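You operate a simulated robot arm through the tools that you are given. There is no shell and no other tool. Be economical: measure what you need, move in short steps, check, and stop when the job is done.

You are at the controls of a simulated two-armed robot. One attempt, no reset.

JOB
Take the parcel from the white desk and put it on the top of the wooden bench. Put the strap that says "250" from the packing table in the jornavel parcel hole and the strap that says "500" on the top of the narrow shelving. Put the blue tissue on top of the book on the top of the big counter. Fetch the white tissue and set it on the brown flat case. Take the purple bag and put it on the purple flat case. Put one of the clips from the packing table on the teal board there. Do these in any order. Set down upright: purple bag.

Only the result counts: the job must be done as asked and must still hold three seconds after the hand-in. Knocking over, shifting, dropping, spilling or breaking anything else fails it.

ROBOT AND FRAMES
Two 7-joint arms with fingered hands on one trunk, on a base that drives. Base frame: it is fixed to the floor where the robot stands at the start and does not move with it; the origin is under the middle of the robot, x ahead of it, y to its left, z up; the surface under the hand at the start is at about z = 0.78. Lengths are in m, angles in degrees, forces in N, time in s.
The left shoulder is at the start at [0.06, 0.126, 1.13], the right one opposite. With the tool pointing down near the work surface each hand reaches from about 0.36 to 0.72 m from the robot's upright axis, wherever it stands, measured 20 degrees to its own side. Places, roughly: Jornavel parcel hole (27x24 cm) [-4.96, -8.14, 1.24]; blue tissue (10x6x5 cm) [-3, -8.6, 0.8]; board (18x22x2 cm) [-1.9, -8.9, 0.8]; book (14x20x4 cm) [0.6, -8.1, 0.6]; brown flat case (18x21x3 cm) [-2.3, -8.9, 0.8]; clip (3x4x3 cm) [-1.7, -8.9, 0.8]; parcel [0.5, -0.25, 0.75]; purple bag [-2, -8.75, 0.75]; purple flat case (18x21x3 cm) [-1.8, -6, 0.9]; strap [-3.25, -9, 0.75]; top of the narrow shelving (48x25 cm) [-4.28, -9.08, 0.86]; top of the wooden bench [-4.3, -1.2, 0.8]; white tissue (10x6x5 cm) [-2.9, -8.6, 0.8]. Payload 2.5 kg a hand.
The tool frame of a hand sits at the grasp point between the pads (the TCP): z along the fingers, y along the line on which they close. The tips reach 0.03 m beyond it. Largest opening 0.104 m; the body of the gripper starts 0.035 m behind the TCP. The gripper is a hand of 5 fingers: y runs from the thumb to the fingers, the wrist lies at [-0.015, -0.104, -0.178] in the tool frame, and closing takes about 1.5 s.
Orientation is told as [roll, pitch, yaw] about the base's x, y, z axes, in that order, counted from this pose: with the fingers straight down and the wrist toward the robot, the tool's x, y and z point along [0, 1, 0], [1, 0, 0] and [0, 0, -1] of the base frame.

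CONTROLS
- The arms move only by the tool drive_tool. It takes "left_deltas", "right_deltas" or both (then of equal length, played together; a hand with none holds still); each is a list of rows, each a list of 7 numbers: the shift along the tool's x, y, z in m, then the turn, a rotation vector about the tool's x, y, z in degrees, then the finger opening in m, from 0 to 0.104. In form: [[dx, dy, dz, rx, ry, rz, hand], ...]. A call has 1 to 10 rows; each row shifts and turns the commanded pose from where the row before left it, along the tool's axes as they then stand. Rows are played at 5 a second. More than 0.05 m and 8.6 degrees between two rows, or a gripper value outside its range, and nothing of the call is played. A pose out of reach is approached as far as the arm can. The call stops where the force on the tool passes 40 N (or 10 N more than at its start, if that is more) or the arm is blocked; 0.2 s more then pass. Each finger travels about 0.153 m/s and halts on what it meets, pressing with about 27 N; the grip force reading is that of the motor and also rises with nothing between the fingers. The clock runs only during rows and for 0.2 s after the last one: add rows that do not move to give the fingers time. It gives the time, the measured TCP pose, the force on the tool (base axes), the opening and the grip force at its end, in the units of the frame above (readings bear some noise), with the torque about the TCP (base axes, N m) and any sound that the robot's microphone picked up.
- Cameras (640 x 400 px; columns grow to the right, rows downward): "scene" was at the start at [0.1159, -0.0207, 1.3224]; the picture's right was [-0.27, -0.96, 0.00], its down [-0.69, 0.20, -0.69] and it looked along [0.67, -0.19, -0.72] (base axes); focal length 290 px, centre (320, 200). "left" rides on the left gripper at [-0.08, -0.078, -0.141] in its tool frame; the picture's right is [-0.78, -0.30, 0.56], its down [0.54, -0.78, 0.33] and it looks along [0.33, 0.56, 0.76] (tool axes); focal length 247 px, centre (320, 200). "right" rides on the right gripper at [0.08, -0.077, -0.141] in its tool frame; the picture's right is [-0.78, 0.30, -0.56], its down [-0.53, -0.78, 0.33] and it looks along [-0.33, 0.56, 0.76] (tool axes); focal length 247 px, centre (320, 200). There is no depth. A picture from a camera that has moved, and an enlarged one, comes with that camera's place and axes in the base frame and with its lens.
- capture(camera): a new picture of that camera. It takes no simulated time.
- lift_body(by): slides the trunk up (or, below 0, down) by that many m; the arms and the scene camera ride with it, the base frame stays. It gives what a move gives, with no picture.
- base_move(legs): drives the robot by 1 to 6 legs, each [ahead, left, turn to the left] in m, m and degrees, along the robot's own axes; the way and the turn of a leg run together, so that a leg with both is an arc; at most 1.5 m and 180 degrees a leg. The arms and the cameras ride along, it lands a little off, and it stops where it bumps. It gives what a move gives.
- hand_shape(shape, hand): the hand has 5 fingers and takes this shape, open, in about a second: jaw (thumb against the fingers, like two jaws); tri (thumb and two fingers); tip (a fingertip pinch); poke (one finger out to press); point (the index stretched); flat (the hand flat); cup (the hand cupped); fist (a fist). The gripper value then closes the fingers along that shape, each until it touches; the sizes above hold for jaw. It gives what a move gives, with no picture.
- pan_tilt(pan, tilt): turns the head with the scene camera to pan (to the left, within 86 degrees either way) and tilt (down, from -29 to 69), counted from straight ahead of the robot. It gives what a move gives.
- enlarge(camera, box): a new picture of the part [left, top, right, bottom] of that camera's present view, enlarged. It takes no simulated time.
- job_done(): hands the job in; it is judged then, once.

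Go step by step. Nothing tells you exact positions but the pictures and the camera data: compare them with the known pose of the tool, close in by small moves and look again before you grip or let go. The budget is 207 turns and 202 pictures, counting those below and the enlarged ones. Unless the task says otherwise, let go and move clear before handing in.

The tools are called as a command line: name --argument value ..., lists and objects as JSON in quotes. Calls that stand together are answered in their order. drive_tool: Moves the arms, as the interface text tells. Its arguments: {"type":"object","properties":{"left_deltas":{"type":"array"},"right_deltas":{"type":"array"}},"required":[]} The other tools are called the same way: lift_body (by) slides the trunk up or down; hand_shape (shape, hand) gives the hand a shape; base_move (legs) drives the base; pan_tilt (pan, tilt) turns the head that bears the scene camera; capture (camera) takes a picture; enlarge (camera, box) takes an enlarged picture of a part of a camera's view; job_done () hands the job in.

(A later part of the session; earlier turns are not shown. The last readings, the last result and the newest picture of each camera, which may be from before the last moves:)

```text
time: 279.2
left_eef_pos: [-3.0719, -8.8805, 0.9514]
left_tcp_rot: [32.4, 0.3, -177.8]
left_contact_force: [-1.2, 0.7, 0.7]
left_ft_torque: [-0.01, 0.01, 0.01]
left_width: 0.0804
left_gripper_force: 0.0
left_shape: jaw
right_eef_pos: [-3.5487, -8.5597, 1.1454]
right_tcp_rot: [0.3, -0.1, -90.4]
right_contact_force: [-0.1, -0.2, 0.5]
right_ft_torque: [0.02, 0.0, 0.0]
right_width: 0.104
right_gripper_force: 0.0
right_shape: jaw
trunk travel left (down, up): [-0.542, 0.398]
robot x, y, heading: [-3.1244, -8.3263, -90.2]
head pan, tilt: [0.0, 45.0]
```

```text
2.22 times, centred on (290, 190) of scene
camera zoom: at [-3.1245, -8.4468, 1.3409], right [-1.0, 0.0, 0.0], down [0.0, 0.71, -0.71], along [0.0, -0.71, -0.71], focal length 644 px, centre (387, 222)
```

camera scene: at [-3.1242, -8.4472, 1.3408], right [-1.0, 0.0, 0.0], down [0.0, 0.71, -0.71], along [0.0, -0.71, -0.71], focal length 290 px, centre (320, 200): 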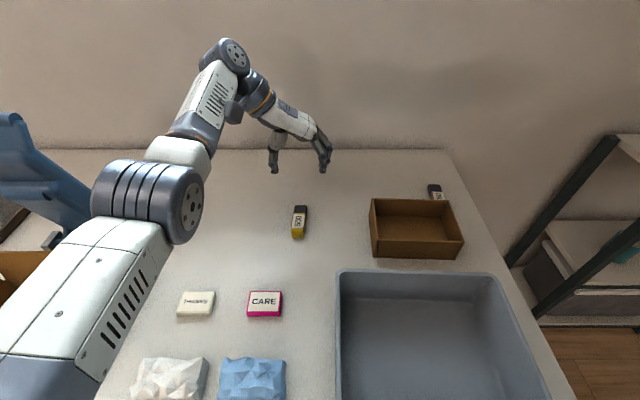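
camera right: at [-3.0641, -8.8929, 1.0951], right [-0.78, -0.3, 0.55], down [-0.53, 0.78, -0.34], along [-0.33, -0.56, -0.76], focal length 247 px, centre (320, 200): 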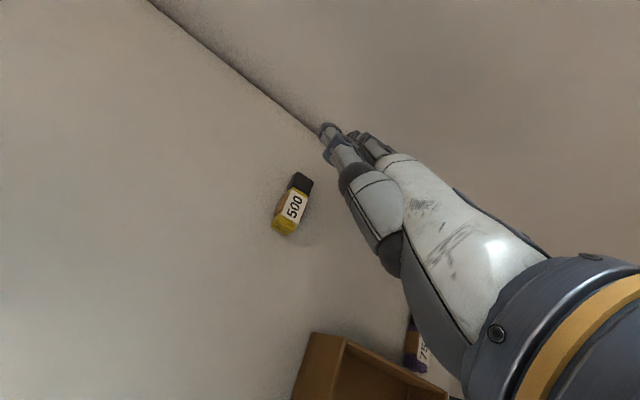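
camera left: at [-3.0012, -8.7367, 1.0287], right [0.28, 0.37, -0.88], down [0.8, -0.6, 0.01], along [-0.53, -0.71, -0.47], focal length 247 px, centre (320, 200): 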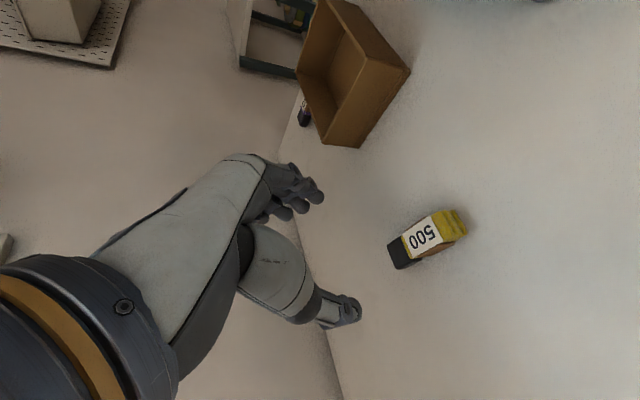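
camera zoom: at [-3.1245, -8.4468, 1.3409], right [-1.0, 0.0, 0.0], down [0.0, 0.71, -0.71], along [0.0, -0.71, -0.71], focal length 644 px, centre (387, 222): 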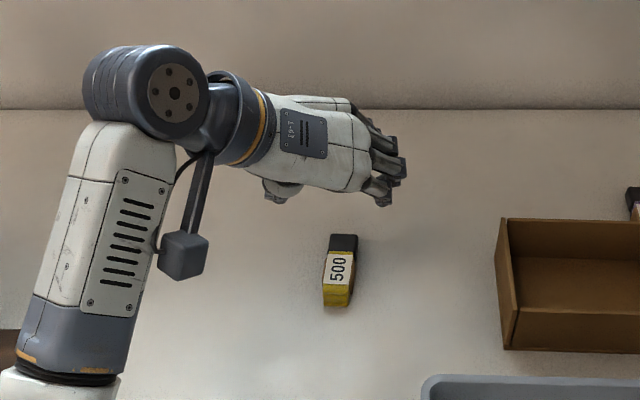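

The strap is at ≈[-3.074, -8.905]. I reduce the tilt to 16° and descend to just above.

drive_tool --left_deltas '[[0, 0, 0, 0, -8, 0, 0.08], [0, 0, 0, 0, -8, 0, 0.08], [0, 0, 0.0465, 0, 0, 0, 0.08], [0, 0, 0.0465, 0, 0, 0, 0.08]]'

capture --camera "left"

enlarge --camera "scene" --box '[180, 100, 400, 280]'

```text
time: 280.2
left_eef_pos: [-3.0714, -8.9078, 0.8625]
left_tcp_rot: [16.2, 0.2, -177.8]
left_contact_force: [0.0, 0.0, 0.5]
left_ft_torque: [-0.02, 0.01, -0.05]
left_width: 0.0805
left_gripper_force: 0.0
left_shape: jaw
right_eef_pos: [-3.5493, -8.5595, 1.1461]
right_tcp_rot: [0.3, -0.1, -90.3]
right_contact_force: [0.8, 0.4, -0.4]
right_ft_torque: [0.04, 0.0, 0.01]
right_width: 0.1039
right_gripper_force: 0.0
right_shape: jaw
trunk travel left (down, up): [-0.542, 0.398]
robot x, y, heading: [-3.1243, -8.3259, -90.4]
head pan, tilt: [0.0, 45.0]
```

```text
83 pictures are left
camera left: at [-2.9985, -8.7907, 0.9757], right [0.28, 0.6, -0.75], down [0.8, -0.58, -0.17], along [-0.53, -0.55, -0.64], focal length 247 px, centre (320, 200)
```

left: 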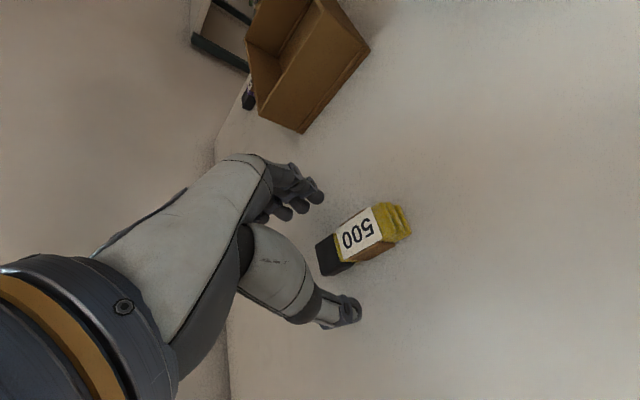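

```text
2.22 times, centred on (290, 190) of scene
camera zoom: at [-3.1246, -8.4471, 1.3409], right [-1.0, 0.0, 0.0], down [0.0, 0.71, -0.71], along [0.0, -0.71, -0.71], focal length 644 px, centre (387, 222)
```

zoom: 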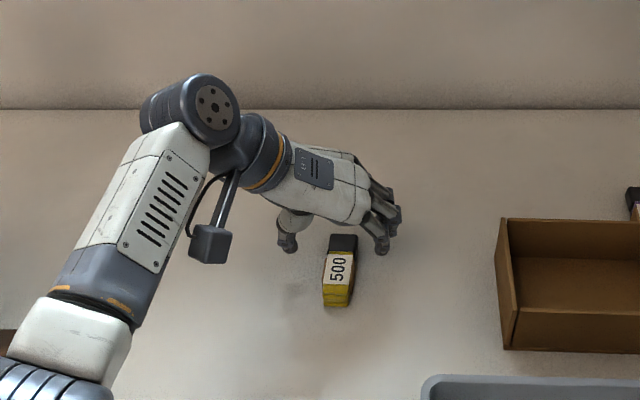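

The fingers straddle the strap. I descend the last 2.5 cm and close.

drive_tool --left_deltas '[[-0.004, 0, 0.013, 0, 0, 0, 0.08], [-0.004, 0, 0.01, 0, 0, 0, 0.08], [0, 0, 0, 0, 0, 0, 0.05], [0, 0, 0, 0, 0, 0, 0.01], [0, 0, 0, 0, 0, 0, 0.01], [0, 0, 0, 0, 0, 0, 0.01], [0, 0, 0, 0, 0, 0, 0.01]]'

drive_tool --left_deltas '[[0.008, 0, -0.03, 0, 0, 0, 0.01], [0.01, 0, -0.04, 0, 0, 0, 0.01], [0.01, 0, -0.04, 0, 0, 0, 0.01]]'

capture --camera "left"

```text
time: 281.8
left_eef_pos: [-3.0719, -8.9043, 0.8374]
left_tcp_rot: [16.1, 0.2, -177.8]
left_contact_force: [0.1, -0.6, -0.1]
left_ft_torque: [0.02, 0.02, 0.0]
left_width: 0.0244
left_gripper_force: 27.3
left_shape: jaw
right_eef_pos: [-3.5486, -8.56, 1.1467]
right_tcp_rot: [0.3, -0.1, -90.4]
right_contact_force: [-0.4, -0.4, 0.2]
right_ft_torque: [-0.01, 0.02, 0.0]
right_width: 0.1039
right_gripper_force: 0.1
right_shape: jaw
trunk travel left (down, up): [-0.542, 0.398]
robot x, y, heading: [-3.1209, -8.3258, -90.0]
head pan, tilt: [0.0, 45.0]
```

```text
time: 282.6
left_eef_pos: [-3.0718, -8.9043, 0.9509]
left_tcp_rot: [16.2, 0.1, -177.7]
left_contact_force: [-0.6, 0.5, -0.7]
left_ft_torque: [0.0, 0.0, -0.01]
left_width: 0.0242
left_gripper_force: 27.5
left_shape: jaw
right_eef_pos: [-3.548, -8.559, 1.1461]
right_tcp_rot: [0.4, -0.1, -90.3]
right_contact_force: [-1.5, -0.2, 0.1]
right_ft_torque: [0.01, 0.02, -0.02]
right_width: 0.1038
right_gripper_force: 0.1
right_shape: jaw
trunk travel left (down, up): [-0.542, 0.398]
robot x, y, heading: [-3.1243, -8.3251, -90.1]
head pan, tilt: [0.0, 45.0]
```

```text
81 pictures are left
camera left: at [-3.0001, -8.7864, 1.0647], right [0.28, 0.6, -0.75], down [0.8, -0.58, -0.17], along [-0.53, -0.55, -0.64], focal length 247 px, centre (320, 200)
```

left: 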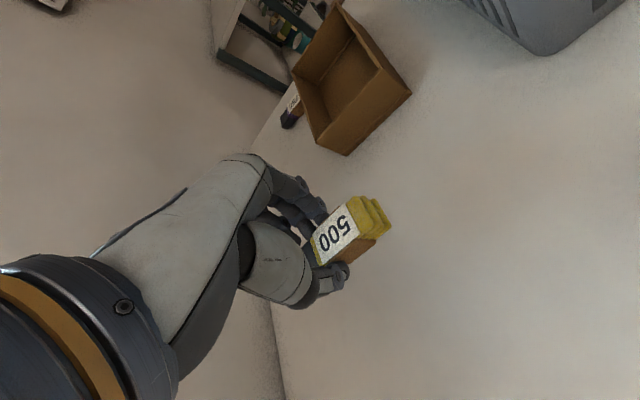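

The 500 strap is held. I raise it, back off, and drive to the narrow shelving.

drive_tool --left_deltas '[[0.01, 0, -0.04, 0, 0, 0, 0.01], [0.01, 0, -0.04, 0, 0, 0, 0.01], [-0.02, 0, -0.01, 0, 0, 0, 0.01]]' --right_deltas '[[0.035, 0, 0, 0, 0, 0, 0.104], [0.035, 0, 0, 0, 0, 0, 0.104], [0.035, 0, 0, 0, 0, 0, 0.104]]'

base_move --legs '[[-0.45, 0, 0], [0, -1.08, 0]]'

capture --camera "scene"

```text
time: 283.4
left_eef_pos: [-3.0708, -8.8782, 1.0381]
left_tcp_rot: [16.1, 0.2, -177.7]
left_contact_force: [-0.1, -0.4, -0.9]
left_ft_torque: [-0.01, -0.01, -0.02]
left_width: 0.0241
left_gripper_force: 27.0
left_shape: jaw
right_eef_pos: [-3.4427, -8.5593, 1.1477]
right_tcp_rot: [0.2, -0.1, -90.4]
right_contact_force: [-0.1, -0.2, -1.1]
right_ft_torque: [-0.01, 0.02, 0.0]
right_width: 0.1037
right_gripper_force: 0.1
right_shape: jaw
trunk travel left (down, up): [-0.542, 0.398]
robot x, y, heading: [-3.1192, -8.33, -90.0]
head pan, tilt: [0.0, 45.0]
```

```text
time: 291.3
left_eef_pos: [-4.1485, -8.4198, 1.0374]
left_tcp_rot: [16.1, 0.3, -177.7]
left_contact_force: [0.1, 0.5, -0.9]
left_ft_torque: [0.01, 0.01, 0.0]
left_width: 0.0242
left_gripper_force: 26.3
left_shape: jaw
right_eef_pos: [-4.5198, -8.104, 1.1477]
right_tcp_rot: [0.3, -0.1, -90.3]
right_contact_force: [-0.4, -0.5, -0.2]
right_ft_torque: [-0.01, -0.01, 0.03]
right_width: 0.104
right_gripper_force: 0.1
right_shape: jaw
trunk travel left (down, up): [-0.542, 0.398]
robot x, y, heading: [-4.2027, -7.8711, -90.1]
head pan, tilt: [0.0, 45.0]
```

```text
80 pictures are left
camera scene: at [-4.2027, -7.9907, 1.3408], right [-1.0, 0.0, 0.0], down [0.0, 0.71, -0.71], along [0.0, -0.71, -0.71], focal length 290 px, centre (320, 200)
```

scene: 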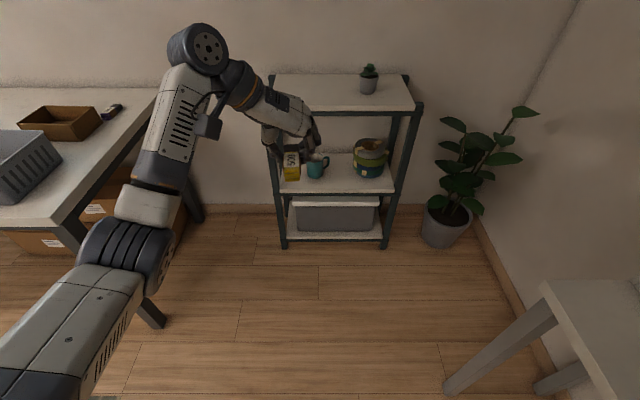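

The shelf top is clear on its left half (pot at x≈-4.40). I drive up to put the strap at about [-4.19, -9.04].

base_move --legs '[[0.4, -0.04, 0], [0.22, 0, 0]]'

capture --camera "scene"

capture --camera "left"

```text
time: 295.1
left_eef_pos: [-4.1819, -9.0468, 1.0369]
left_tcp_rot: [16.2, 0.2, -177.2]
left_contact_force: [-0.5, -0.3, -1.4]
left_ft_torque: [0.03, 0.01, -0.02]
left_width: 0.0243
left_gripper_force: 26.4
left_shape: jaw
right_eef_pos: [-4.5551, -8.7341, 1.1481]
right_tcp_rot: [0.1, -0.1, -89.7]
right_contact_force: [0.7, 0.5, 0.3]
right_ft_torque: [0.02, 0.06, 0.0]
right_width: 0.1039
right_gripper_force: 0.1
right_shape: jaw
trunk travel left (down, up): [-0.542, 0.398]
robot x, y, heading: [-4.24, -8.4956, -89.7]
head pan, tilt: [0.0, 45.0]
```

```text
79 pictures are left
camera scene: at [-4.2385, -8.618, 1.3408], right [-1.0, -0.01, 0.0], down [-0.01, 0.71, -0.71], along [0.01, -0.71, -0.71], focal length 290 px, centre (320, 200)
```

scene: 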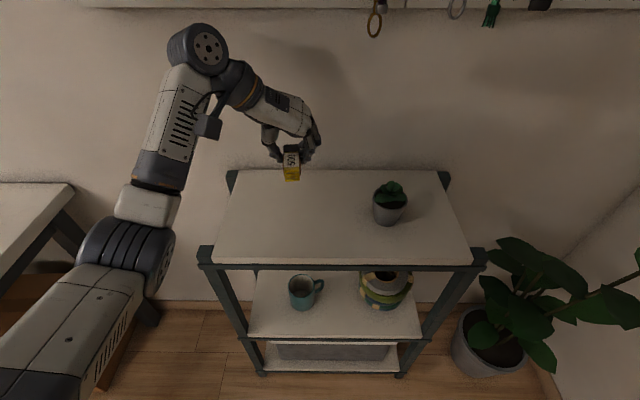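

```text
78 pictures are left
camera left: at [-4.1105, -8.9298, 1.1507], right [0.27, 0.61, -0.75], down [0.81, -0.57, -0.17], along [-0.53, -0.56, -0.64], focal length 247 px, centre (320, 200)
```

left: 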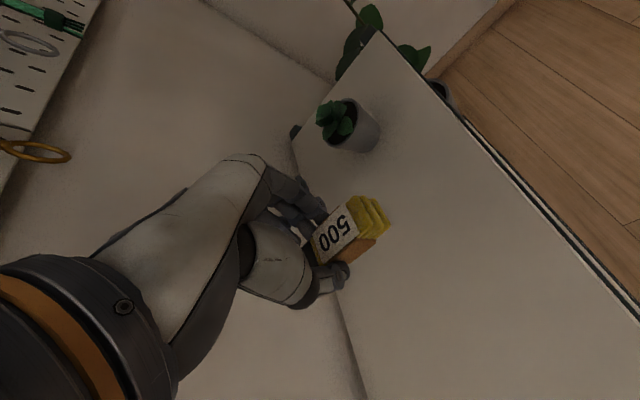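

Well placed above the shelf top. I lower until contact.

drive_tool --left_deltas '[[-0.011, 0, 0.0385, 0, 0, 0, 0.01], [-0.011, 0, 0.0385, 0, 0, 0, 0.01], [-0.008, 0, 0.029, 0, 0, 0, 0.01]]'

lift_body --by -0.012

lift_body --by -0.008

enlarge --camera "scene" --box '[200, 100, 420, 280]'

```text
time: 295.9
left_eef_pos: [-4.1803, -9.0492, 0.9262]
left_tcp_rot: [16.1, 0.3, -177.2]
left_contact_force: [-0.8, 0.7, -0.1]
left_ft_torque: [-0.01, 0.01, -0.01]
left_width: 0.0242
left_gripper_force: 27.2
left_shape: jaw
right_eef_pos: [-4.5552, -8.734, 1.1482]
right_tcp_rot: [0.2, -0.1, -89.7]
right_contact_force: [0.0, -0.3, 0.1]
right_ft_torque: [0.01, -0.02, 0.01]
right_width: 0.1037
right_gripper_force: 0.1
right_shape: jaw
trunk travel left (down, up): [-0.542, 0.398]
robot x, y, heading: [-4.2369, -8.4961, -89.4]
head pan, tilt: [0.0, 45.0]
```

```text
time: 296.5
left_eef_pos: [-4.1802, -9.0481, 0.9151]
left_tcp_rot: [16.1, 0.2, -177.2]
left_contact_force: [0.5, -0.1, -0.6]
left_ft_torque: [0.04, -0.03, 0.02]
left_width: 0.0244
left_gripper_force: 26.7
left_shape: jaw
right_eef_pos: [-4.5539, -8.7324, 1.1356]
right_tcp_rot: [0.2, -0.1, -89.7]
right_contact_force: [-0.1, 0.6, -0.4]
right_ft_torque: [0.0, -0.03, -0.02]
right_width: 0.1042
right_gripper_force: 0.1
right_shape: jaw
trunk travel left (down, up): [-0.53, 0.41]
robot x, y, heading: [-4.24, -8.4971, -89.7]
head pan, tilt: [0.0, 45.0]
```

```text
time: 297.1
left_eef_pos: [-4.1792, -9.0478, 0.9063]
left_tcp_rot: [16.2, 0.3, -177.3]
left_contact_force: [-0.4, -0.2, -0.7]
left_ft_torque: [0.0, 0.0, 0.01]
left_width: 0.0245
left_gripper_force: 27.7
left_shape: jaw
right_eef_pos: [-4.5559, -8.7332, 1.127]
right_tcp_rot: [0.2, -0.1, -89.7]
right_contact_force: [-0.2, 0.0, -0.3]
right_ft_torque: [-0.04, -0.01, 0.03]
right_width: 0.1041
right_gripper_force: 0.1
right_shape: jaw
trunk travel left (down, up): [-0.522, 0.418]
robot x, y, heading: [-4.237, -8.495, -89.4]
head pan, tilt: [0.0, 45.0]
```

```text
2.22 times, centred on (310, 190) of scene
camera zoom: at [-4.2384, -8.6174, 1.3208], right [-1.0, -0.01, 0.0], down [-0.01, 0.71, -0.71], along [0.01, -0.71, -0.71], focal length 644 px, centre (342, 222)
```

zoom: 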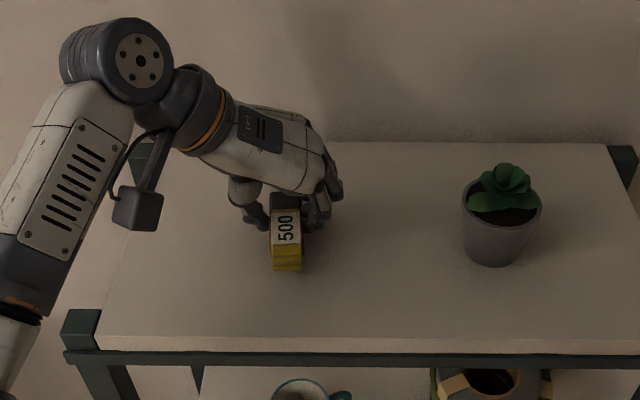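

lift_body --by -0.006

lift_body --by -0.006

```text
time: 297.6
left_eef_pos: [-4.1798, -9.0471, 0.9013]
left_tcp_rot: [16.1, 0.2, -177.2]
left_contact_force: [0.0, -0.5, -0.9]
left_ft_torque: [0.02, 0.0, -0.01]
left_width: 0.0242
left_gripper_force: 26.4
left_shape: jaw
right_eef_pos: [-4.5551, -8.7325, 1.1215]
right_tcp_rot: [0.2, -0.1, -89.6]
right_contact_force: [0.2, -0.4, 0.5]
right_ft_torque: [0.01, 0.0, 0.0]
right_width: 0.1039
right_gripper_force: 0.0
right_shape: jaw
trunk travel left (down, up): [-0.516, 0.424]
robot x, y, heading: [-4.2404, -8.4962, -89.4]
head pan, tilt: [0.0, 45.0]
```

```text
time: 298.2
left_eef_pos: [-4.1804, -9.0482, 0.8961]
left_tcp_rot: [16.3, 0.1, -177.2]
left_contact_force: [1.3, 0.8, 3.7]
left_ft_torque: [0.02, -0.09, 0.03]
left_width: 0.0247
left_gripper_force: 27.0
left_shape: jaw
right_eef_pos: [-4.5557, -8.7338, 1.1161]
right_tcp_rot: [0.2, -0.1, -89.7]
right_contact_force: [0.0, -0.4, 0.2]
right_ft_torque: [-0.01, 0.0, -0.02]
right_width: 0.1038
right_gripper_force: 0.1
right_shape: jaw
trunk travel left (down, up): [-0.51, 0.43]
robot x, y, heading: [-4.2361, -8.4975, -89.4]
head pan, tilt: [0.0, 45.0]
```

Contact (3.7 N). I open and rise.

drive_tool --left_deltas '[[0, 0, 0, 0, 0, 0, 0.04], [0, 0, 0, 0, 0, 0, 0.06], [0, 0, 0, 0, 0, 0, 0.07], [0, 0, 0, 0, 0, 0, 0.07]]'

lift_body --by 0.15

enlarge --camera "scene" --box '[200, 100, 420, 280]'

```text
time: 299.2
left_eef_pos: [-4.1802, -9.0486, 0.8959]
left_tcp_rot: [16.1, 0.1, -177.1]
left_contact_force: [0.4, 0.1, 0.3]
left_ft_torque: [0.03, 0.01, -0.02]
left_width: 0.0697
left_gripper_force: 0.1
left_shape: jaw
right_eef_pos: [-4.5559, -8.7339, 1.1159]
right_tcp_rot: [0.2, -0.1, -89.7]
right_contact_force: [0.8, 0.6, -1.0]
right_ft_torque: [0.0, -0.02, 0.01]
right_width: 0.1036
right_gripper_force: 0.1
right_shape: jaw
trunk travel left (down, up): [-0.51, 0.43]
robot x, y, heading: [-4.238, -8.4952, -89.3]
head pan, tilt: [0.0, 45.0]
```

```text
time: 300.9
left_eef_pos: [-4.1797, -9.0473, 1.0451]
left_tcp_rot: [16.1, 0.2, -177.2]
left_contact_force: [0.8, 0.8, -0.4]
left_ft_torque: [-0.02, -0.03, -0.03]
left_width: 0.0699
left_gripper_force: 0.1
left_shape: jaw
right_eef_pos: [-4.5554, -8.7334, 1.2653]
right_tcp_rot: [0.4, -0.2, -89.7]
right_contact_force: [0.1, -0.2, 0.8]
right_ft_torque: [0.01, 0.01, 0.0]
right_width: 0.1041
right_gripper_force: 0.0
right_shape: jaw
trunk travel left (down, up): [-0.66, 0.28]
robot x, y, heading: [-4.2364, -8.5019, -89.3]
head pan, tilt: [0.0, 45.0]
```

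```text
2.22 times, centred on (310, 190) of scene
camera zoom: at [-4.2385, -8.6174, 1.4588], right [-1.0, -0.01, 0.0], down [-0.01, 0.71, -0.71], along [0.01, -0.71, -0.71], focal length 644 px, centre (342, 222)
```

zoom: 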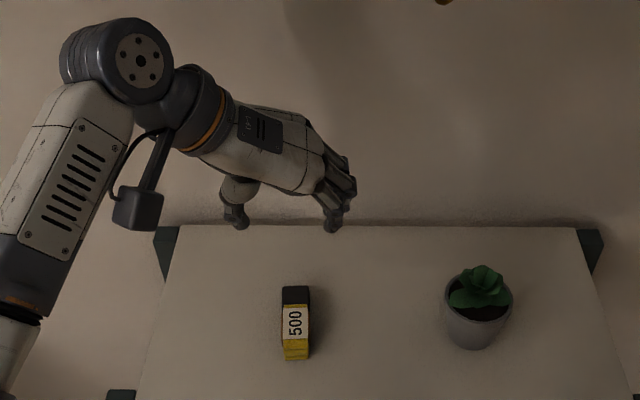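

500 rests upright on the shelf top. Next the tissues. I back off, straighten the left hand, and move in front of the tissues.

base_move --legs '[[-0.4, 0, -0.6], [0, 1.29, 0]]'

drive_tool --left_deltas '[[0, 0, 0, 0, -8, 0, 0.104], [0, 0, 0, 0, -8, 0, 0.104], [0, 0, 0, 0, 0, -8.5, 0.104], [0, 0, 0, 0, 0, -8.5, 0.104], [0, 0, 0, 0, 0, -8.5, 0.104], [0, 0, 0, 0, 0, -8.5, 0.104], [0, 0, 0, 0, 0, -8.5, 0.104], [0, 0, 0, 0, 0, -8.5, 0.104], [0, 0, 0, 0, 0, -8.5, 0.104], [0, 0, 0, 0, 0, -8.5, 0.104]]'

drive_tool --left_deltas '[[0, 0, 0, 0, 0, -8.5, 0.104], [0, 0, 0, 0, 0, -8.5, 0.104], [0, -0.03, 0, 0, 0, -2, 0.104], [0, -0.03, 0, 0, 0, 0, 0.104], [0, -0.03, 0, 0, 0, 0, 0.104]]'

pan_tilt --pan 0 --tilt 55

capture --camera "scene"

```text
time: 309.5
left_eef_pos: [-2.9095, -8.6793, 1.0453]
left_tcp_rot: [16.1, 0.2, -179.6]
left_contact_force: [0.0, 0.5, 0.4]
left_ft_torque: [-0.02, 0.0, -0.02]
left_width: 0.0695
left_gripper_force: 0.0
left_shape: jaw
right_eef_pos: [-3.2707, -8.3481, 1.2651]
right_tcp_rot: [0.2, -0.1, -92.3]
right_contact_force: [0.6, -0.6, 0.9]
right_ft_torque: [-0.01, -0.02, 0.01]
right_width: 0.1041
right_gripper_force: 0.0
right_shape: jaw
trunk travel left (down, up): [-0.66, 0.28]
robot x, y, heading: [-2.9462, -8.1256, -92.3]
head pan, tilt: [0.0, 45.0]
```

```text
time: 311.7
left_eef_pos: [-2.9102, -8.679, 1.0455]
left_tcp_rot: [0.1, -0.1, -111.6]
left_contact_force: [-0.2, 0.5, 0.0]
left_ft_torque: [-0.03, 0.0, -0.01]
left_width: 0.1038
left_gripper_force: 0.2
left_shape: jaw
right_eef_pos: [-3.2706, -8.3486, 1.2654]
right_tcp_rot: [0.3, -0.1, -92.3]
right_contact_force: [-0.1, -0.4, 1.4]
right_ft_torque: [-0.01, 0.01, -0.02]
right_width: 0.104
right_gripper_force: 0.0
right_shape: jaw
trunk travel left (down, up): [-0.66, 0.28]
robot x, y, heading: [-2.942, -8.1267, -92.0]
head pan, tilt: [0.0, 45.0]
```

```text
time: 312.9
left_eef_pos: [-2.906, -8.5902, 1.0457]
left_tcp_rot: [0.2, -0.2, -92.7]
left_contact_force: [0.1, 0.3, 0.2]
left_ft_torque: [-0.01, 0.04, 0.0]
left_width: 0.1037
left_gripper_force: 0.1
left_shape: jaw
right_eef_pos: [-3.2702, -8.3477, 1.2658]
right_tcp_rot: [0.3, -0.1, -92.3]
right_contact_force: [-0.6, -0.4, 0.7]
right_ft_torque: [-0.01, -0.02, 0.01]
right_width: 0.104
right_gripper_force: 0.1
right_shape: jaw
trunk travel left (down, up): [-0.66, 0.28]
robot x, y, heading: [-2.9438, -8.1249, -92.2]
head pan, tilt: [0.0, 45.0]
```

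```text
time: 313.6
left_eef_pos: [-2.9053, -8.5906, 1.0452]
left_tcp_rot: [0.2, -0.1, -92.7]
left_contact_force: [0.4, -0.7, 0.2]
left_ft_torque: [-0.03, 0.01, 0.01]
left_width: 0.104
left_gripper_force: 0.0
left_shape: jaw
right_eef_pos: [-3.271, -8.348, 1.2672]
right_tcp_rot: [0.3, -0.1, -92.2]
right_contact_force: [-0.6, 0.2, 0.0]
right_ft_torque: [0.03, 0.04, -0.01]
right_width: 0.1038
right_gripper_force: 0.0
right_shape: jaw
trunk travel left (down, up): [-0.66, 0.28]
robot x, y, heading: [-2.945, -8.1273, -91.8]
head pan, tilt: [0.0, 55.0]
```

```text
75 pictures are left
camera scene: at [-2.9486, -8.2375, 1.4455], right [-1.0, 0.03, 0.0], down [0.03, 0.82, -0.57], along [-0.02, -0.57, -0.82], focal length 290 px, centre (320, 200)
```

scene: 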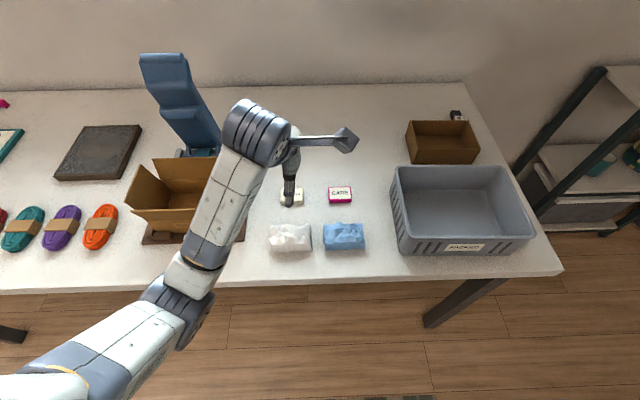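

White tissue ≈[-2.888, -8.563], blue ≈[-3.018, -8.564]. I take the white with the left hand.

drive_tool --left_deltas '[[0.017, -0.027, 0, 0, 0, -2.6, 0.104], [0, 0, 0.045, 0, 0, 0, 0.104], [0, 0, 0.045, 0, 0, 0, 0.104], [0, 0, 0.04, 0, 0, 0, 0.104]]'

capture --camera "left"

```text
time: 314.6
left_eef_pos: [-2.887, -8.565, 0.9144]
left_tcp_rot: [0.2, -0.1, -90.0]
left_contact_force: [0.3, 0.4, -0.5]
left_ft_torque: [0.04, 0.04, 0.0]
left_width: 0.104
left_gripper_force: 0.0
left_shape: jaw
right_eef_pos: [-3.2718, -8.3482, 1.265]
right_tcp_rot: [0.2, -0.1, -92.3]
right_contact_force: [0.8, 0.8, 0.4]
right_ft_torque: [0.03, -0.03, 0.01]
right_width: 0.1039
right_gripper_force: 0.1
right_shape: jaw
trunk travel left (down, up): [-0.66, 0.28]
robot x, y, heading: [-2.9438, -8.1285, -92.0]
head pan, tilt: [0.0, 55.0]
```

```text
74 pictures are left
camera left: at [-2.9673, -8.4878, 1.0551], right [-0.77, 0.3, -0.56], down [0.54, 0.78, -0.33], along [0.34, -0.56, -0.76], focal length 247 px, centre (320, 200)
```

left: 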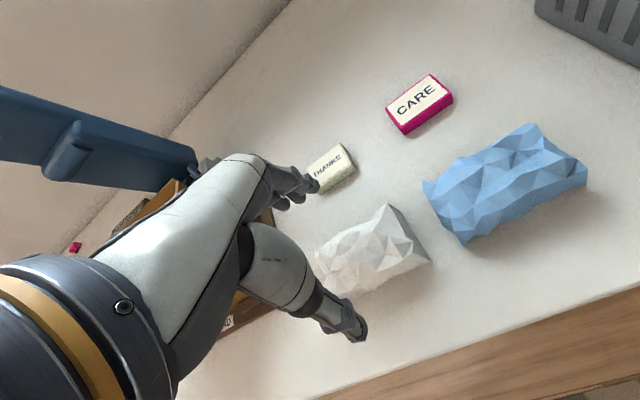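

drive_tool --left_deltas '[[-0.006, 0.004, 0.04, 0, 0, 0, 0.104], [0, 0, 0.038, 0, 0, 0, 0.104], [0, 0, 0, 0, 0, 0, 0.06], [0, 0, 0, 0, 0, 0, 0.035], [0, 0, 0, 0, 0, 0, 0.035], [0, 0, 0, 0, 0, 0, 0.035], [0, 0, 0, 0, 0, 0, 0.035]]'

capture --camera "left"

```text
time: 316.2
left_eef_pos: [-2.8924, -8.567, 0.8369]
left_tcp_rot: [0.2, 0.0, -90.0]
left_contact_force: [0.0, -0.2, -0.1]
left_ft_torque: [-0.02, 0.01, 0.02]
left_width: 0.0519
left_gripper_force: 26.5
left_shape: jaw
right_eef_pos: [-3.2705, -8.3483, 1.2655]
right_tcp_rot: [0.2, -0.1, -92.3]
right_contact_force: [-0.4, -0.4, 0.5]
right_ft_torque: [0.0, 0.02, 0.03]
right_width: 0.1037
right_gripper_force: 0.1
right_shape: jaw
trunk travel left (down, up): [-0.66, 0.28]
robot x, y, heading: [-2.948, -8.1276, -92.0]
head pan, tilt: [0.0, 55.0]
```

```text
73 pictures are left
camera left: at [-2.974, -8.4909, 0.9781], right [-0.77, 0.3, -0.56], down [0.54, 0.77, -0.33], along [0.34, -0.56, -0.76], focal length 247 px, centre (320, 200)
```

left: 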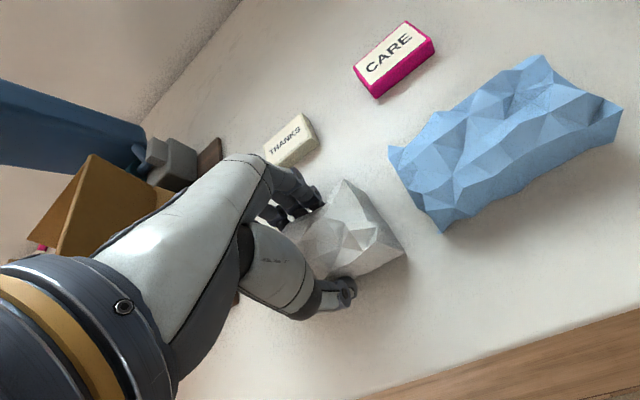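

White tissue gripped. I lift it and carry it left toward the brown flat case at ≈[-2.31, -8.87].

drive_tool --left_deltas '[[0, 0, -0.045, 0, 0, 0, 0.035], [0, 0, -0.045, 0, 0, 0, 0.035], [0, 0, -0.045, 0, 0, 0, 0.035], [0, 0, -0.045, 0, 0, 0, 0.035], [0, 0, -0.045, 0, 0, 0, 0.035], [0, 0, -0.045, 0, 0, 0, 0.035]]'

base_move --legs '[[0, 0.5, 2], [0.16, 0, 0]]'

pan_tilt --pan 10 --tilt 50

capture --camera "scene"

```text
time: 317.8
left_eef_pos: [-2.8347, -8.5784, 1.0912]
left_tcp_rot: [9.2, -0.9, -85.3]
left_contact_force: [-0.9, -0.4, -0.2]
left_ft_torque: [0.0, -0.01, 0.02]
left_width: 0.0514
left_gripper_force: 27.3
left_shape: jaw
left hand out of reach, approached as far as the arm can: row 6
right_eef_pos: [-3.2716, -8.3484, 1.2649]
right_tcp_rot: [0.2, -0.2, -92.3]
right_contact_force: [-0.7, 0.8, -0.5]
right_ft_torque: [0.0, 0.04, 0.05]
right_width: 0.1041
right_gripper_force: 0.0
right_shape: jaw
trunk travel left (down, up): [-0.66, 0.28]
robot x, y, heading: [-2.9413, -8.1234, -91.9]
head pan, tilt: [0.0, 55.0]
stopped in row 6 (left hand): the arm was blocked; the commanded pose is now the measured one
```

```text
time: 321.8
left_eef_pos: [-2.3153, -8.7442, 1.091]
left_tcp_rot: [9.3, -0.8, -83.8]
left_contact_force: [-0.7, 0.3, 0.8]
left_ft_torque: [-0.03, 0.01, 0.03]
left_width: 0.0514
left_gripper_force: 27.2
left_shape: jaw
right_eef_pos: [-2.7573, -8.5285, 1.2641]
right_tcp_rot: [0.2, -0.1, -90.5]
right_contact_force: [0.0, -0.5, 1.0]
right_ft_torque: [-0.01, -0.03, 0.01]
right_width: 0.1037
right_gripper_force: 0.1
right_shape: jaw
trunk travel left (down, up): [-0.66, 0.28]
robot x, y, heading: [-2.4374, -8.2977, -90.1]
head pan, tilt: [0.0, 55.0]
```

```text
time: 322.5
left_eef_pos: [-2.3136, -8.7459, 1.092]
left_tcp_rot: [9.2, -0.9, -83.8]
left_contact_force: [-0.4, -0.5, -0.7]
left_ft_torque: [0.04, -0.01, 0.02]
left_width: 0.0514
left_gripper_force: 27.2
left_shape: jaw
right_eef_pos: [-2.7574, -8.5285, 1.2659]
right_tcp_rot: [0.3, 0.0, -90.5]
right_contact_force: [0.2, 0.3, -0.3]
right_ft_torque: [-0.01, 0.03, 0.0]
right_width: 0.1037
right_gripper_force: 0.0
right_shape: jaw
trunk travel left (down, up): [-0.66, 0.28]
robot x, y, heading: [-2.4357, -8.296, -90.3]
head pan, tilt: [10.0, 50.0]
```

```text
72 pictures are left
camera scene: at [-2.4252, -8.4116, 1.4519], right [-0.99, -0.17, 0.0], down [-0.13, 0.76, -0.64], along [0.11, -0.63, -0.77], focal length 290 px, centre (320, 200)
```

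scene: 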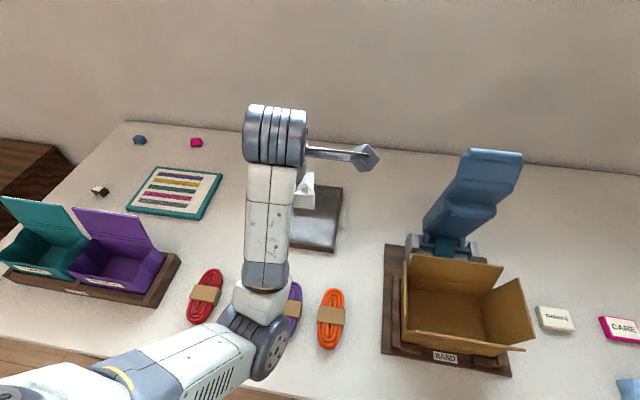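

The brown case is under the arm at ≈[-2.31, -8.875] (top z≈0.83). I straighten the hand, extend and lower.

drive_tool --left_deltas '[[0, 0.02, 0, 0, -4.6, 3.2, 0.035], [0, 0.02, 0, 0, -4.6, 3.2, 0.035], [0, 0.045, 0, 0, 0, 0, 0.035], [0, 0.045, 0, 0, 0, 0, 0.035], [0, 0, 0.045, 0, 0, 0, 0.035], [0, 0, 0.045, 0, 0, 0, 0.035], [0, 0, 0.045, 0, 0, 0, 0.035]]'

capture --camera "left"

enlarge --camera "scene" --box '[180, 100, 440, 300]'

```text
time: 324.1
left_eef_pos: [-2.3115, -8.8744, 0.9565]
left_tcp_rot: [0.0, -0.5, -90.0]
left_contact_force: [-0.9, 0.2, 0.6]
left_ft_torque: [-0.02, 0.01, 0.03]
left_width: 0.0515
left_gripper_force: 27.2
left_shape: jaw
right_eef_pos: [-2.756, -8.5288, 1.2655]
right_tcp_rot: [0.2, 0.0, -90.5]
right_contact_force: [0.2, 0.4, 1.3]
right_ft_torque: [0.01, 0.03, -0.02]
right_width: 0.1039
right_gripper_force: 0.1
right_shape: jaw
trunk travel left (down, up): [-0.66, 0.28]
robot x, y, heading: [-2.4385, -8.2984, -90.3]
head pan, tilt: [10.0, 50.0]
```

```text
71 pictures are left
camera left: at [-2.3916, -8.7978, 1.0979], right [-0.78, 0.29, -0.56], down [0.54, 0.77, -0.34], along [0.33, -0.56, -0.76], focal length 247 px, centre (320, 200)
```

left: 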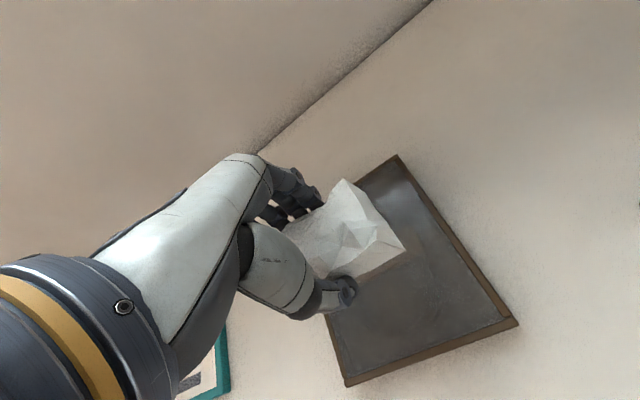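

```text
2.00 times, centred on (310, 200) of scene
camera zoom: at [-2.425, -8.4118, 1.452], right [-0.99, -0.17, 0.0], down [-0.13, 0.76, -0.64], along [0.11, -0.63, -0.77], focal length 580 px, centre (340, 200)
```

zoom: 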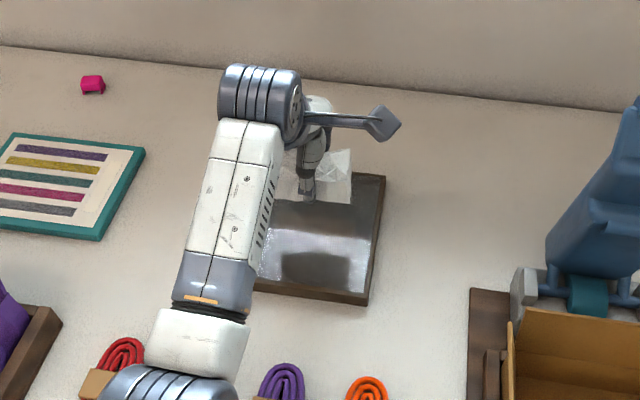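

Aligned; a touch forward, then lower to the case.

drive_tool --left_deltas '[[0, 0.012, 0, 0, 0, 0, 0.035], [0, 0, 0.04, 0, 0, 0, 0.035], [0, 0, 0.035, 0, 0, 0, 0.035]]'

lift_body --by -0.008

lift_body --by -0.007

lift_body --by -0.006

```text
time: 324.9
left_eef_pos: [-2.3116, -8.8862, 0.8818]
left_tcp_rot: [0.0, -0.4, -90.1]
left_contact_force: [0.4, 0.6, 0.2]
left_ft_torque: [-0.02, 0.04, 0.0]
left_width: 0.0514
left_gripper_force: 26.9
left_shape: jaw
right_eef_pos: [-2.7561, -8.5284, 1.2662]
right_tcp_rot: [0.2, -0.1, -90.5]
right_contact_force: [0.1, -0.1, -0.4]
right_ft_torque: [0.02, 0.02, 0.01]
right_width: 0.1038
right_gripper_force: 0.0
right_shape: jaw
trunk travel left (down, up): [-0.66, 0.28]
robot x, y, heading: [-2.4367, -8.2985, -90.5]
head pan, tilt: [10.0, 50.0]
```

```text
time: 325.5
left_eef_pos: [-2.3105, -8.8865, 0.8746]
left_tcp_rot: [-0.1, -0.3, -90.1]
left_contact_force: [-0.1, -0.6, -0.7]
left_ft_torque: [-0.04, -0.03, 0.0]
left_width: 0.0513
left_gripper_force: 27.0
left_shape: jaw
right_eef_pos: [-2.7569, -8.5284, 1.2576]
right_tcp_rot: [0.2, -0.1, -90.5]
right_contact_force: [-0.7, 0.4, 0.2]
right_ft_torque: [0.0, -0.02, 0.0]
right_width: 0.1038
right_gripper_force: 0.1
right_shape: jaw
trunk travel left (down, up): [-0.652, 0.288]
robot x, y, heading: [-2.4406, -8.2943, -90.3]
head pan, tilt: [10.0, 50.0]
```

```text
time: 326.0
left_eef_pos: [-2.3115, -8.8858, 0.8661]
left_tcp_rot: [-0.1, -0.2, -90.1]
left_contact_force: [0.1, -0.3, 0.8]
left_ft_torque: [0.0, 0.0, 0.04]
left_width: 0.0514
left_gripper_force: 27.0
left_shape: jaw
right_eef_pos: [-2.7572, -8.5286, 1.2514]
right_tcp_rot: [0.1, 0.0, -90.6]
right_contact_force: [0.0, -0.1, -0.4]
right_ft_torque: [-0.02, 0.01, 0.03]
right_width: 0.1039
right_gripper_force: 0.1
right_shape: jaw
trunk travel left (down, up): [-0.645, 0.295]
robot x, y, heading: [-2.4334, -8.2983, -90.2]
head pan, tilt: [10.0, 50.0]
```

```text
time: 326.6
left_eef_pos: [-2.3129, -8.8863, 0.8618]
left_tcp_rot: [-0.1, -0.4, -90.1]
left_contact_force: [-0.5, 0.2, 1.0]
left_ft_torque: [0.02, -0.01, -0.01]
left_width: 0.0513
left_gripper_force: 27.1
left_shape: jaw
right_eef_pos: [-2.757, -8.5279, 1.2443]
right_tcp_rot: [0.2, -0.1, -90.5]
right_contact_force: [-0.5, -0.1, 0.0]
right_ft_torque: [0.01, 0.0, 0.04]
right_width: 0.1039
right_gripper_force: 0.0
right_shape: jaw
trunk travel left (down, up): [-0.639, 0.301]
robot x, y, heading: [-2.4371, -8.2951, -90.1]
head pan, tilt: [10.0, 50.0]
```

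lift_body --by -0.006

lift_body --by -0.005

enlarge --camera "left" --box '[230, 130, 450, 330]'

```text
time: 327.1
left_eef_pos: [-2.3116, -8.8878, 0.8597]
left_tcp_rot: [0.1, -1.0, -90.0]
left_contact_force: [1.5, 3.3, 19.1]
left_ft_torque: [0.36, -0.07, -0.01]
left_width: 0.0518
left_gripper_force: 26.9
left_shape: jaw
right_eef_pos: [-2.7572, -8.5275, 1.2395]
right_tcp_rot: [0.3, -0.2, -90.5]
right_contact_force: [0.2, -0.1, -1.0]
right_ft_torque: [0.0, -0.02, -0.01]
right_width: 0.1037
right_gripper_force: 0.0
right_shape: jaw
trunk travel left (down, up): [-0.633, 0.307]
robot x, y, heading: [-2.4357, -8.2985, -90.1]
head pan, tilt: [10.0, 50.0]
```

```text
time: 327.7
left_eef_pos: [-2.3119, -8.886, 0.8566]
left_tcp_rot: [0.0, -1.3, -90.1]
left_contact_force: [1.8, 6.4, 32.8]
left_ft_torque: [0.45, -0.02, 0.04]
left_width: 0.0527
left_gripper_force: 26.4
left_shape: jaw
right_eef_pos: [-2.7578, -8.5251, 1.2343]
right_tcp_rot: [0.2, -0.3, -90.5]
right_contact_force: [-0.1, 0.5, 0.8]
right_ft_torque: [0.02, 0.01, -0.02]
right_width: 0.1039
right_gripper_force: 0.1
right_shape: jaw
trunk travel left (down, up): [-0.628, 0.312]
robot x, y, heading: [-2.4356, -8.2946, -90.2]
head pan, tilt: [10.0, 50.0]
```

```text
2.00 times, centred on (340, 230) of left
camera zoom: at [-2.3923, -8.8086, 0.9971], right [-0.78, 0.28, -0.56], down [0.54, 0.77, -0.35], along [0.33, -0.57, -0.75], focal length 494 px, centre (280, 140)
```

zoom: 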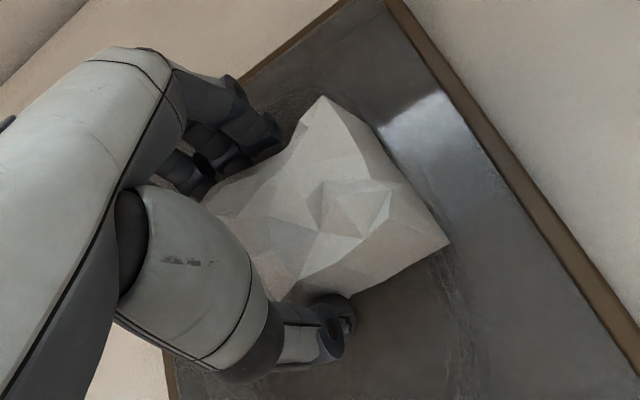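

Firm contact. I relieve, open, and lift away.

lift_body --by 0.01

drive_tool --left_deltas '[[0, 0, 0, 0, 0, 0, 0.06], [0, 0, 0, 0, 0, 0, 0.075], [0, 0, 0, 0, 0, 0, 0.09], [0, 0, 0, 0, 0, 0, 0.09], [0, 0, -0.03, 0, 0, 0, 0.09], [0, 0, -0.045, 0, 0, 0, 0.09], [0, 0, -0.045, 0, 0, 0, 0.09]]'

capture --camera "left"

```text
time: 328.2
left_eef_pos: [-2.3113, -8.8863, 0.8603]
left_tcp_rot: [0.1, -0.3, -90.1]
left_contact_force: [0.6, -4.4, 8.9]
left_ft_torque: [-0.12, 0.03, -0.06]
left_width: 0.0525
left_gripper_force: 26.7
left_shape: jaw
right_eef_pos: [-2.7577, -8.5279, 1.2439]
right_tcp_rot: [0.3, -0.2, -90.7]
right_contact_force: [0.0, -0.2, -0.5]
right_ft_torque: [0.01, 0.02, 0.02]
right_width: 0.1039
right_gripper_force: 0.0
right_shape: jaw
trunk travel left (down, up): [-0.638, 0.302]
robot x, y, heading: [-2.4362, -8.2975, -90.2]
head pan, tilt: [10.0, 50.0]
```

```text
time: 329.9
left_eef_pos: [-2.3114, -8.8837, 0.9785]
left_tcp_rot: [0.2, -0.3, -90.2]
left_contact_force: [0.0, 0.8, 0.2]
left_ft_torque: [0.01, -0.04, -0.02]
left_width: 0.09
left_gripper_force: 0.0
left_shape: jaw
right_eef_pos: [-2.7573, -8.5279, 1.2435]
right_tcp_rot: [0.3, -0.2, -90.4]
right_contact_force: [-0.1, 0.9, -0.1]
right_ft_torque: [-0.01, 0.02, 0.02]
right_width: 0.1042
right_gripper_force: 0.1
right_shape: jaw
trunk travel left (down, up): [-0.638, 0.302]
robot x, y, heading: [-2.4392, -8.2975, -90.3]
head pan, tilt: [10.0, 50.0]
```

```text
68 pictures are left
camera left: at [-2.392, -8.807, 1.118], right [-0.77, 0.29, -0.56], down [0.54, 0.77, -0.34], along [0.33, -0.56, -0.76], focal length 247 px, centre (320, 200)
```

left: 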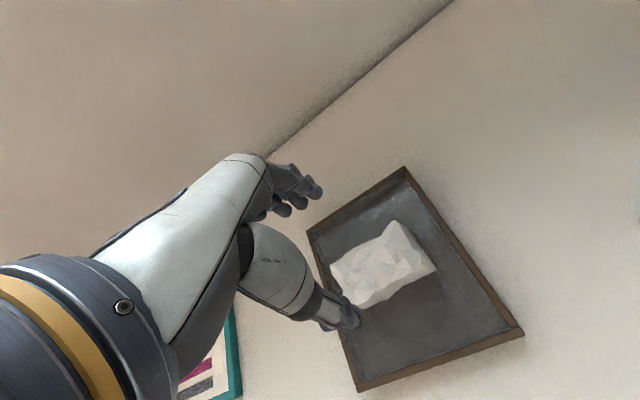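

White tissue is on the brown case. Next the clip: the nearest one is ≈[-1.68, -8.86], the teal board ≈[-1.91, -8.90]. I raise the trunk (to keep the arm clear of the bags) and move left.

lift_body --by 0.09

base_move --legs '[[0, 0.47, 0]]'

pan_tilt --pan 15 --tilt 50

capture --camera "scene"

capture --camera "left"

```text
time: 331.1
left_eef_pos: [-2.3113, -8.8841, 1.0667]
left_tcp_rot: [0.0, -0.3, -90.2]
left_contact_force: [-0.3, 0.2, 0.3]
left_ft_torque: [0.01, 0.02, -0.06]
left_width: 0.0896
left_gripper_force: 0.1
left_shape: jaw
right_eef_pos: [-2.7574, -8.5294, 1.3347]
right_tcp_rot: [0.2, -0.1, -90.5]
right_contact_force: [0.7, 0.7, 0.5]
right_ft_torque: [0.06, 0.0, -0.01]
right_width: 0.1041
right_gripper_force: 0.1
right_shape: jaw
trunk travel left (down, up): [-0.728, 0.212]
robot x, y, heading: [-2.4343, -8.298, -90.3]
head pan, tilt: [10.0, 50.0]
```

```text
time: 333.9
left_eef_pos: [-1.8387, -8.8864, 1.0673]
left_tcp_rot: [-0.1, -0.3, -89.9]
left_contact_force: [-0.8, 0.2, -0.3]
left_ft_torque: [0.0, 0.02, 0.0]
left_width: 0.0896
left_gripper_force: 0.0
left_shape: jaw
right_eef_pos: [-2.286, -8.5311, 1.3333]
right_tcp_rot: [0.2, 0.0, -90.3]
right_contact_force: [0.7, 0.7, 0.0]
right_ft_torque: [0.02, 0.01, 0.0]
right_width: 0.1039
right_gripper_force: 0.0
right_shape: jaw
trunk travel left (down, up): [-0.728, 0.212]
robot x, y, heading: [-1.9653, -8.2972, -90.1]
head pan, tilt: [10.0, 50.0]
```

```text
time: 334.6
left_eef_pos: [-1.8385, -8.8856, 1.0672]
left_tcp_rot: [0.0, -0.3, -89.9]
left_contact_force: [0.1, -0.8, -0.7]
left_ft_torque: [-0.01, 0.01, 0.03]
left_width: 0.0898
left_gripper_force: 0.0
left_shape: jaw
right_eef_pos: [-2.2856, -8.5313, 1.3336]
right_tcp_rot: [0.2, -0.2, -90.3]
right_contact_force: [-0.2, 0.0, 0.7]
right_ft_torque: [-0.02, 0.02, 0.01]
right_width: 0.1037
right_gripper_force: 0.1
right_shape: jaw
trunk travel left (down, up): [-0.728, 0.212]
robot x, y, heading: [-1.9662, -8.2994, -90.0]
head pan, tilt: [15.0, 50.0]
```

```text
67 pictures are left
camera scene: at [-1.9483, -8.4116, 1.5199], right [-0.97, -0.26, 0.0], down [-0.2, 0.74, -0.64], along [0.17, -0.62, -0.77], focal length 290 px, centre (320, 200)
```

scene: 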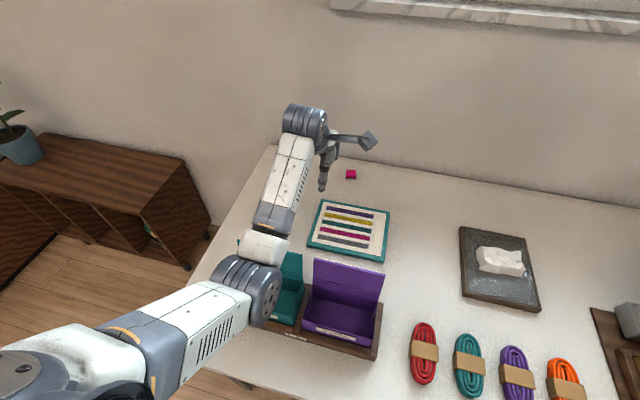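

```text
66 pictures are left
camera left: at [-1.9201, -8.8085, 1.2077], right [-0.78, 0.29, -0.56], down [0.53, 0.78, -0.34], along [0.34, -0.56, -0.76], focal length 247 px, centre (320, 200)
```

left: 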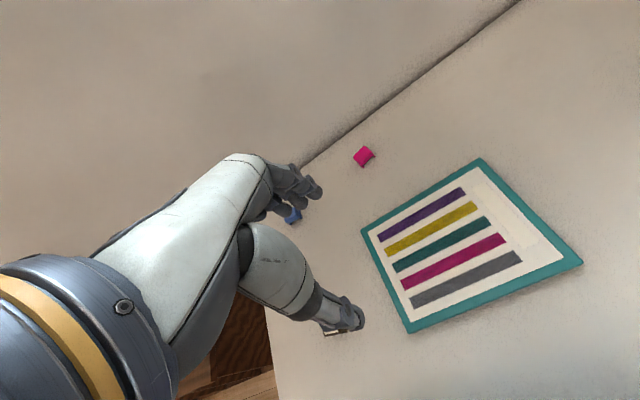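

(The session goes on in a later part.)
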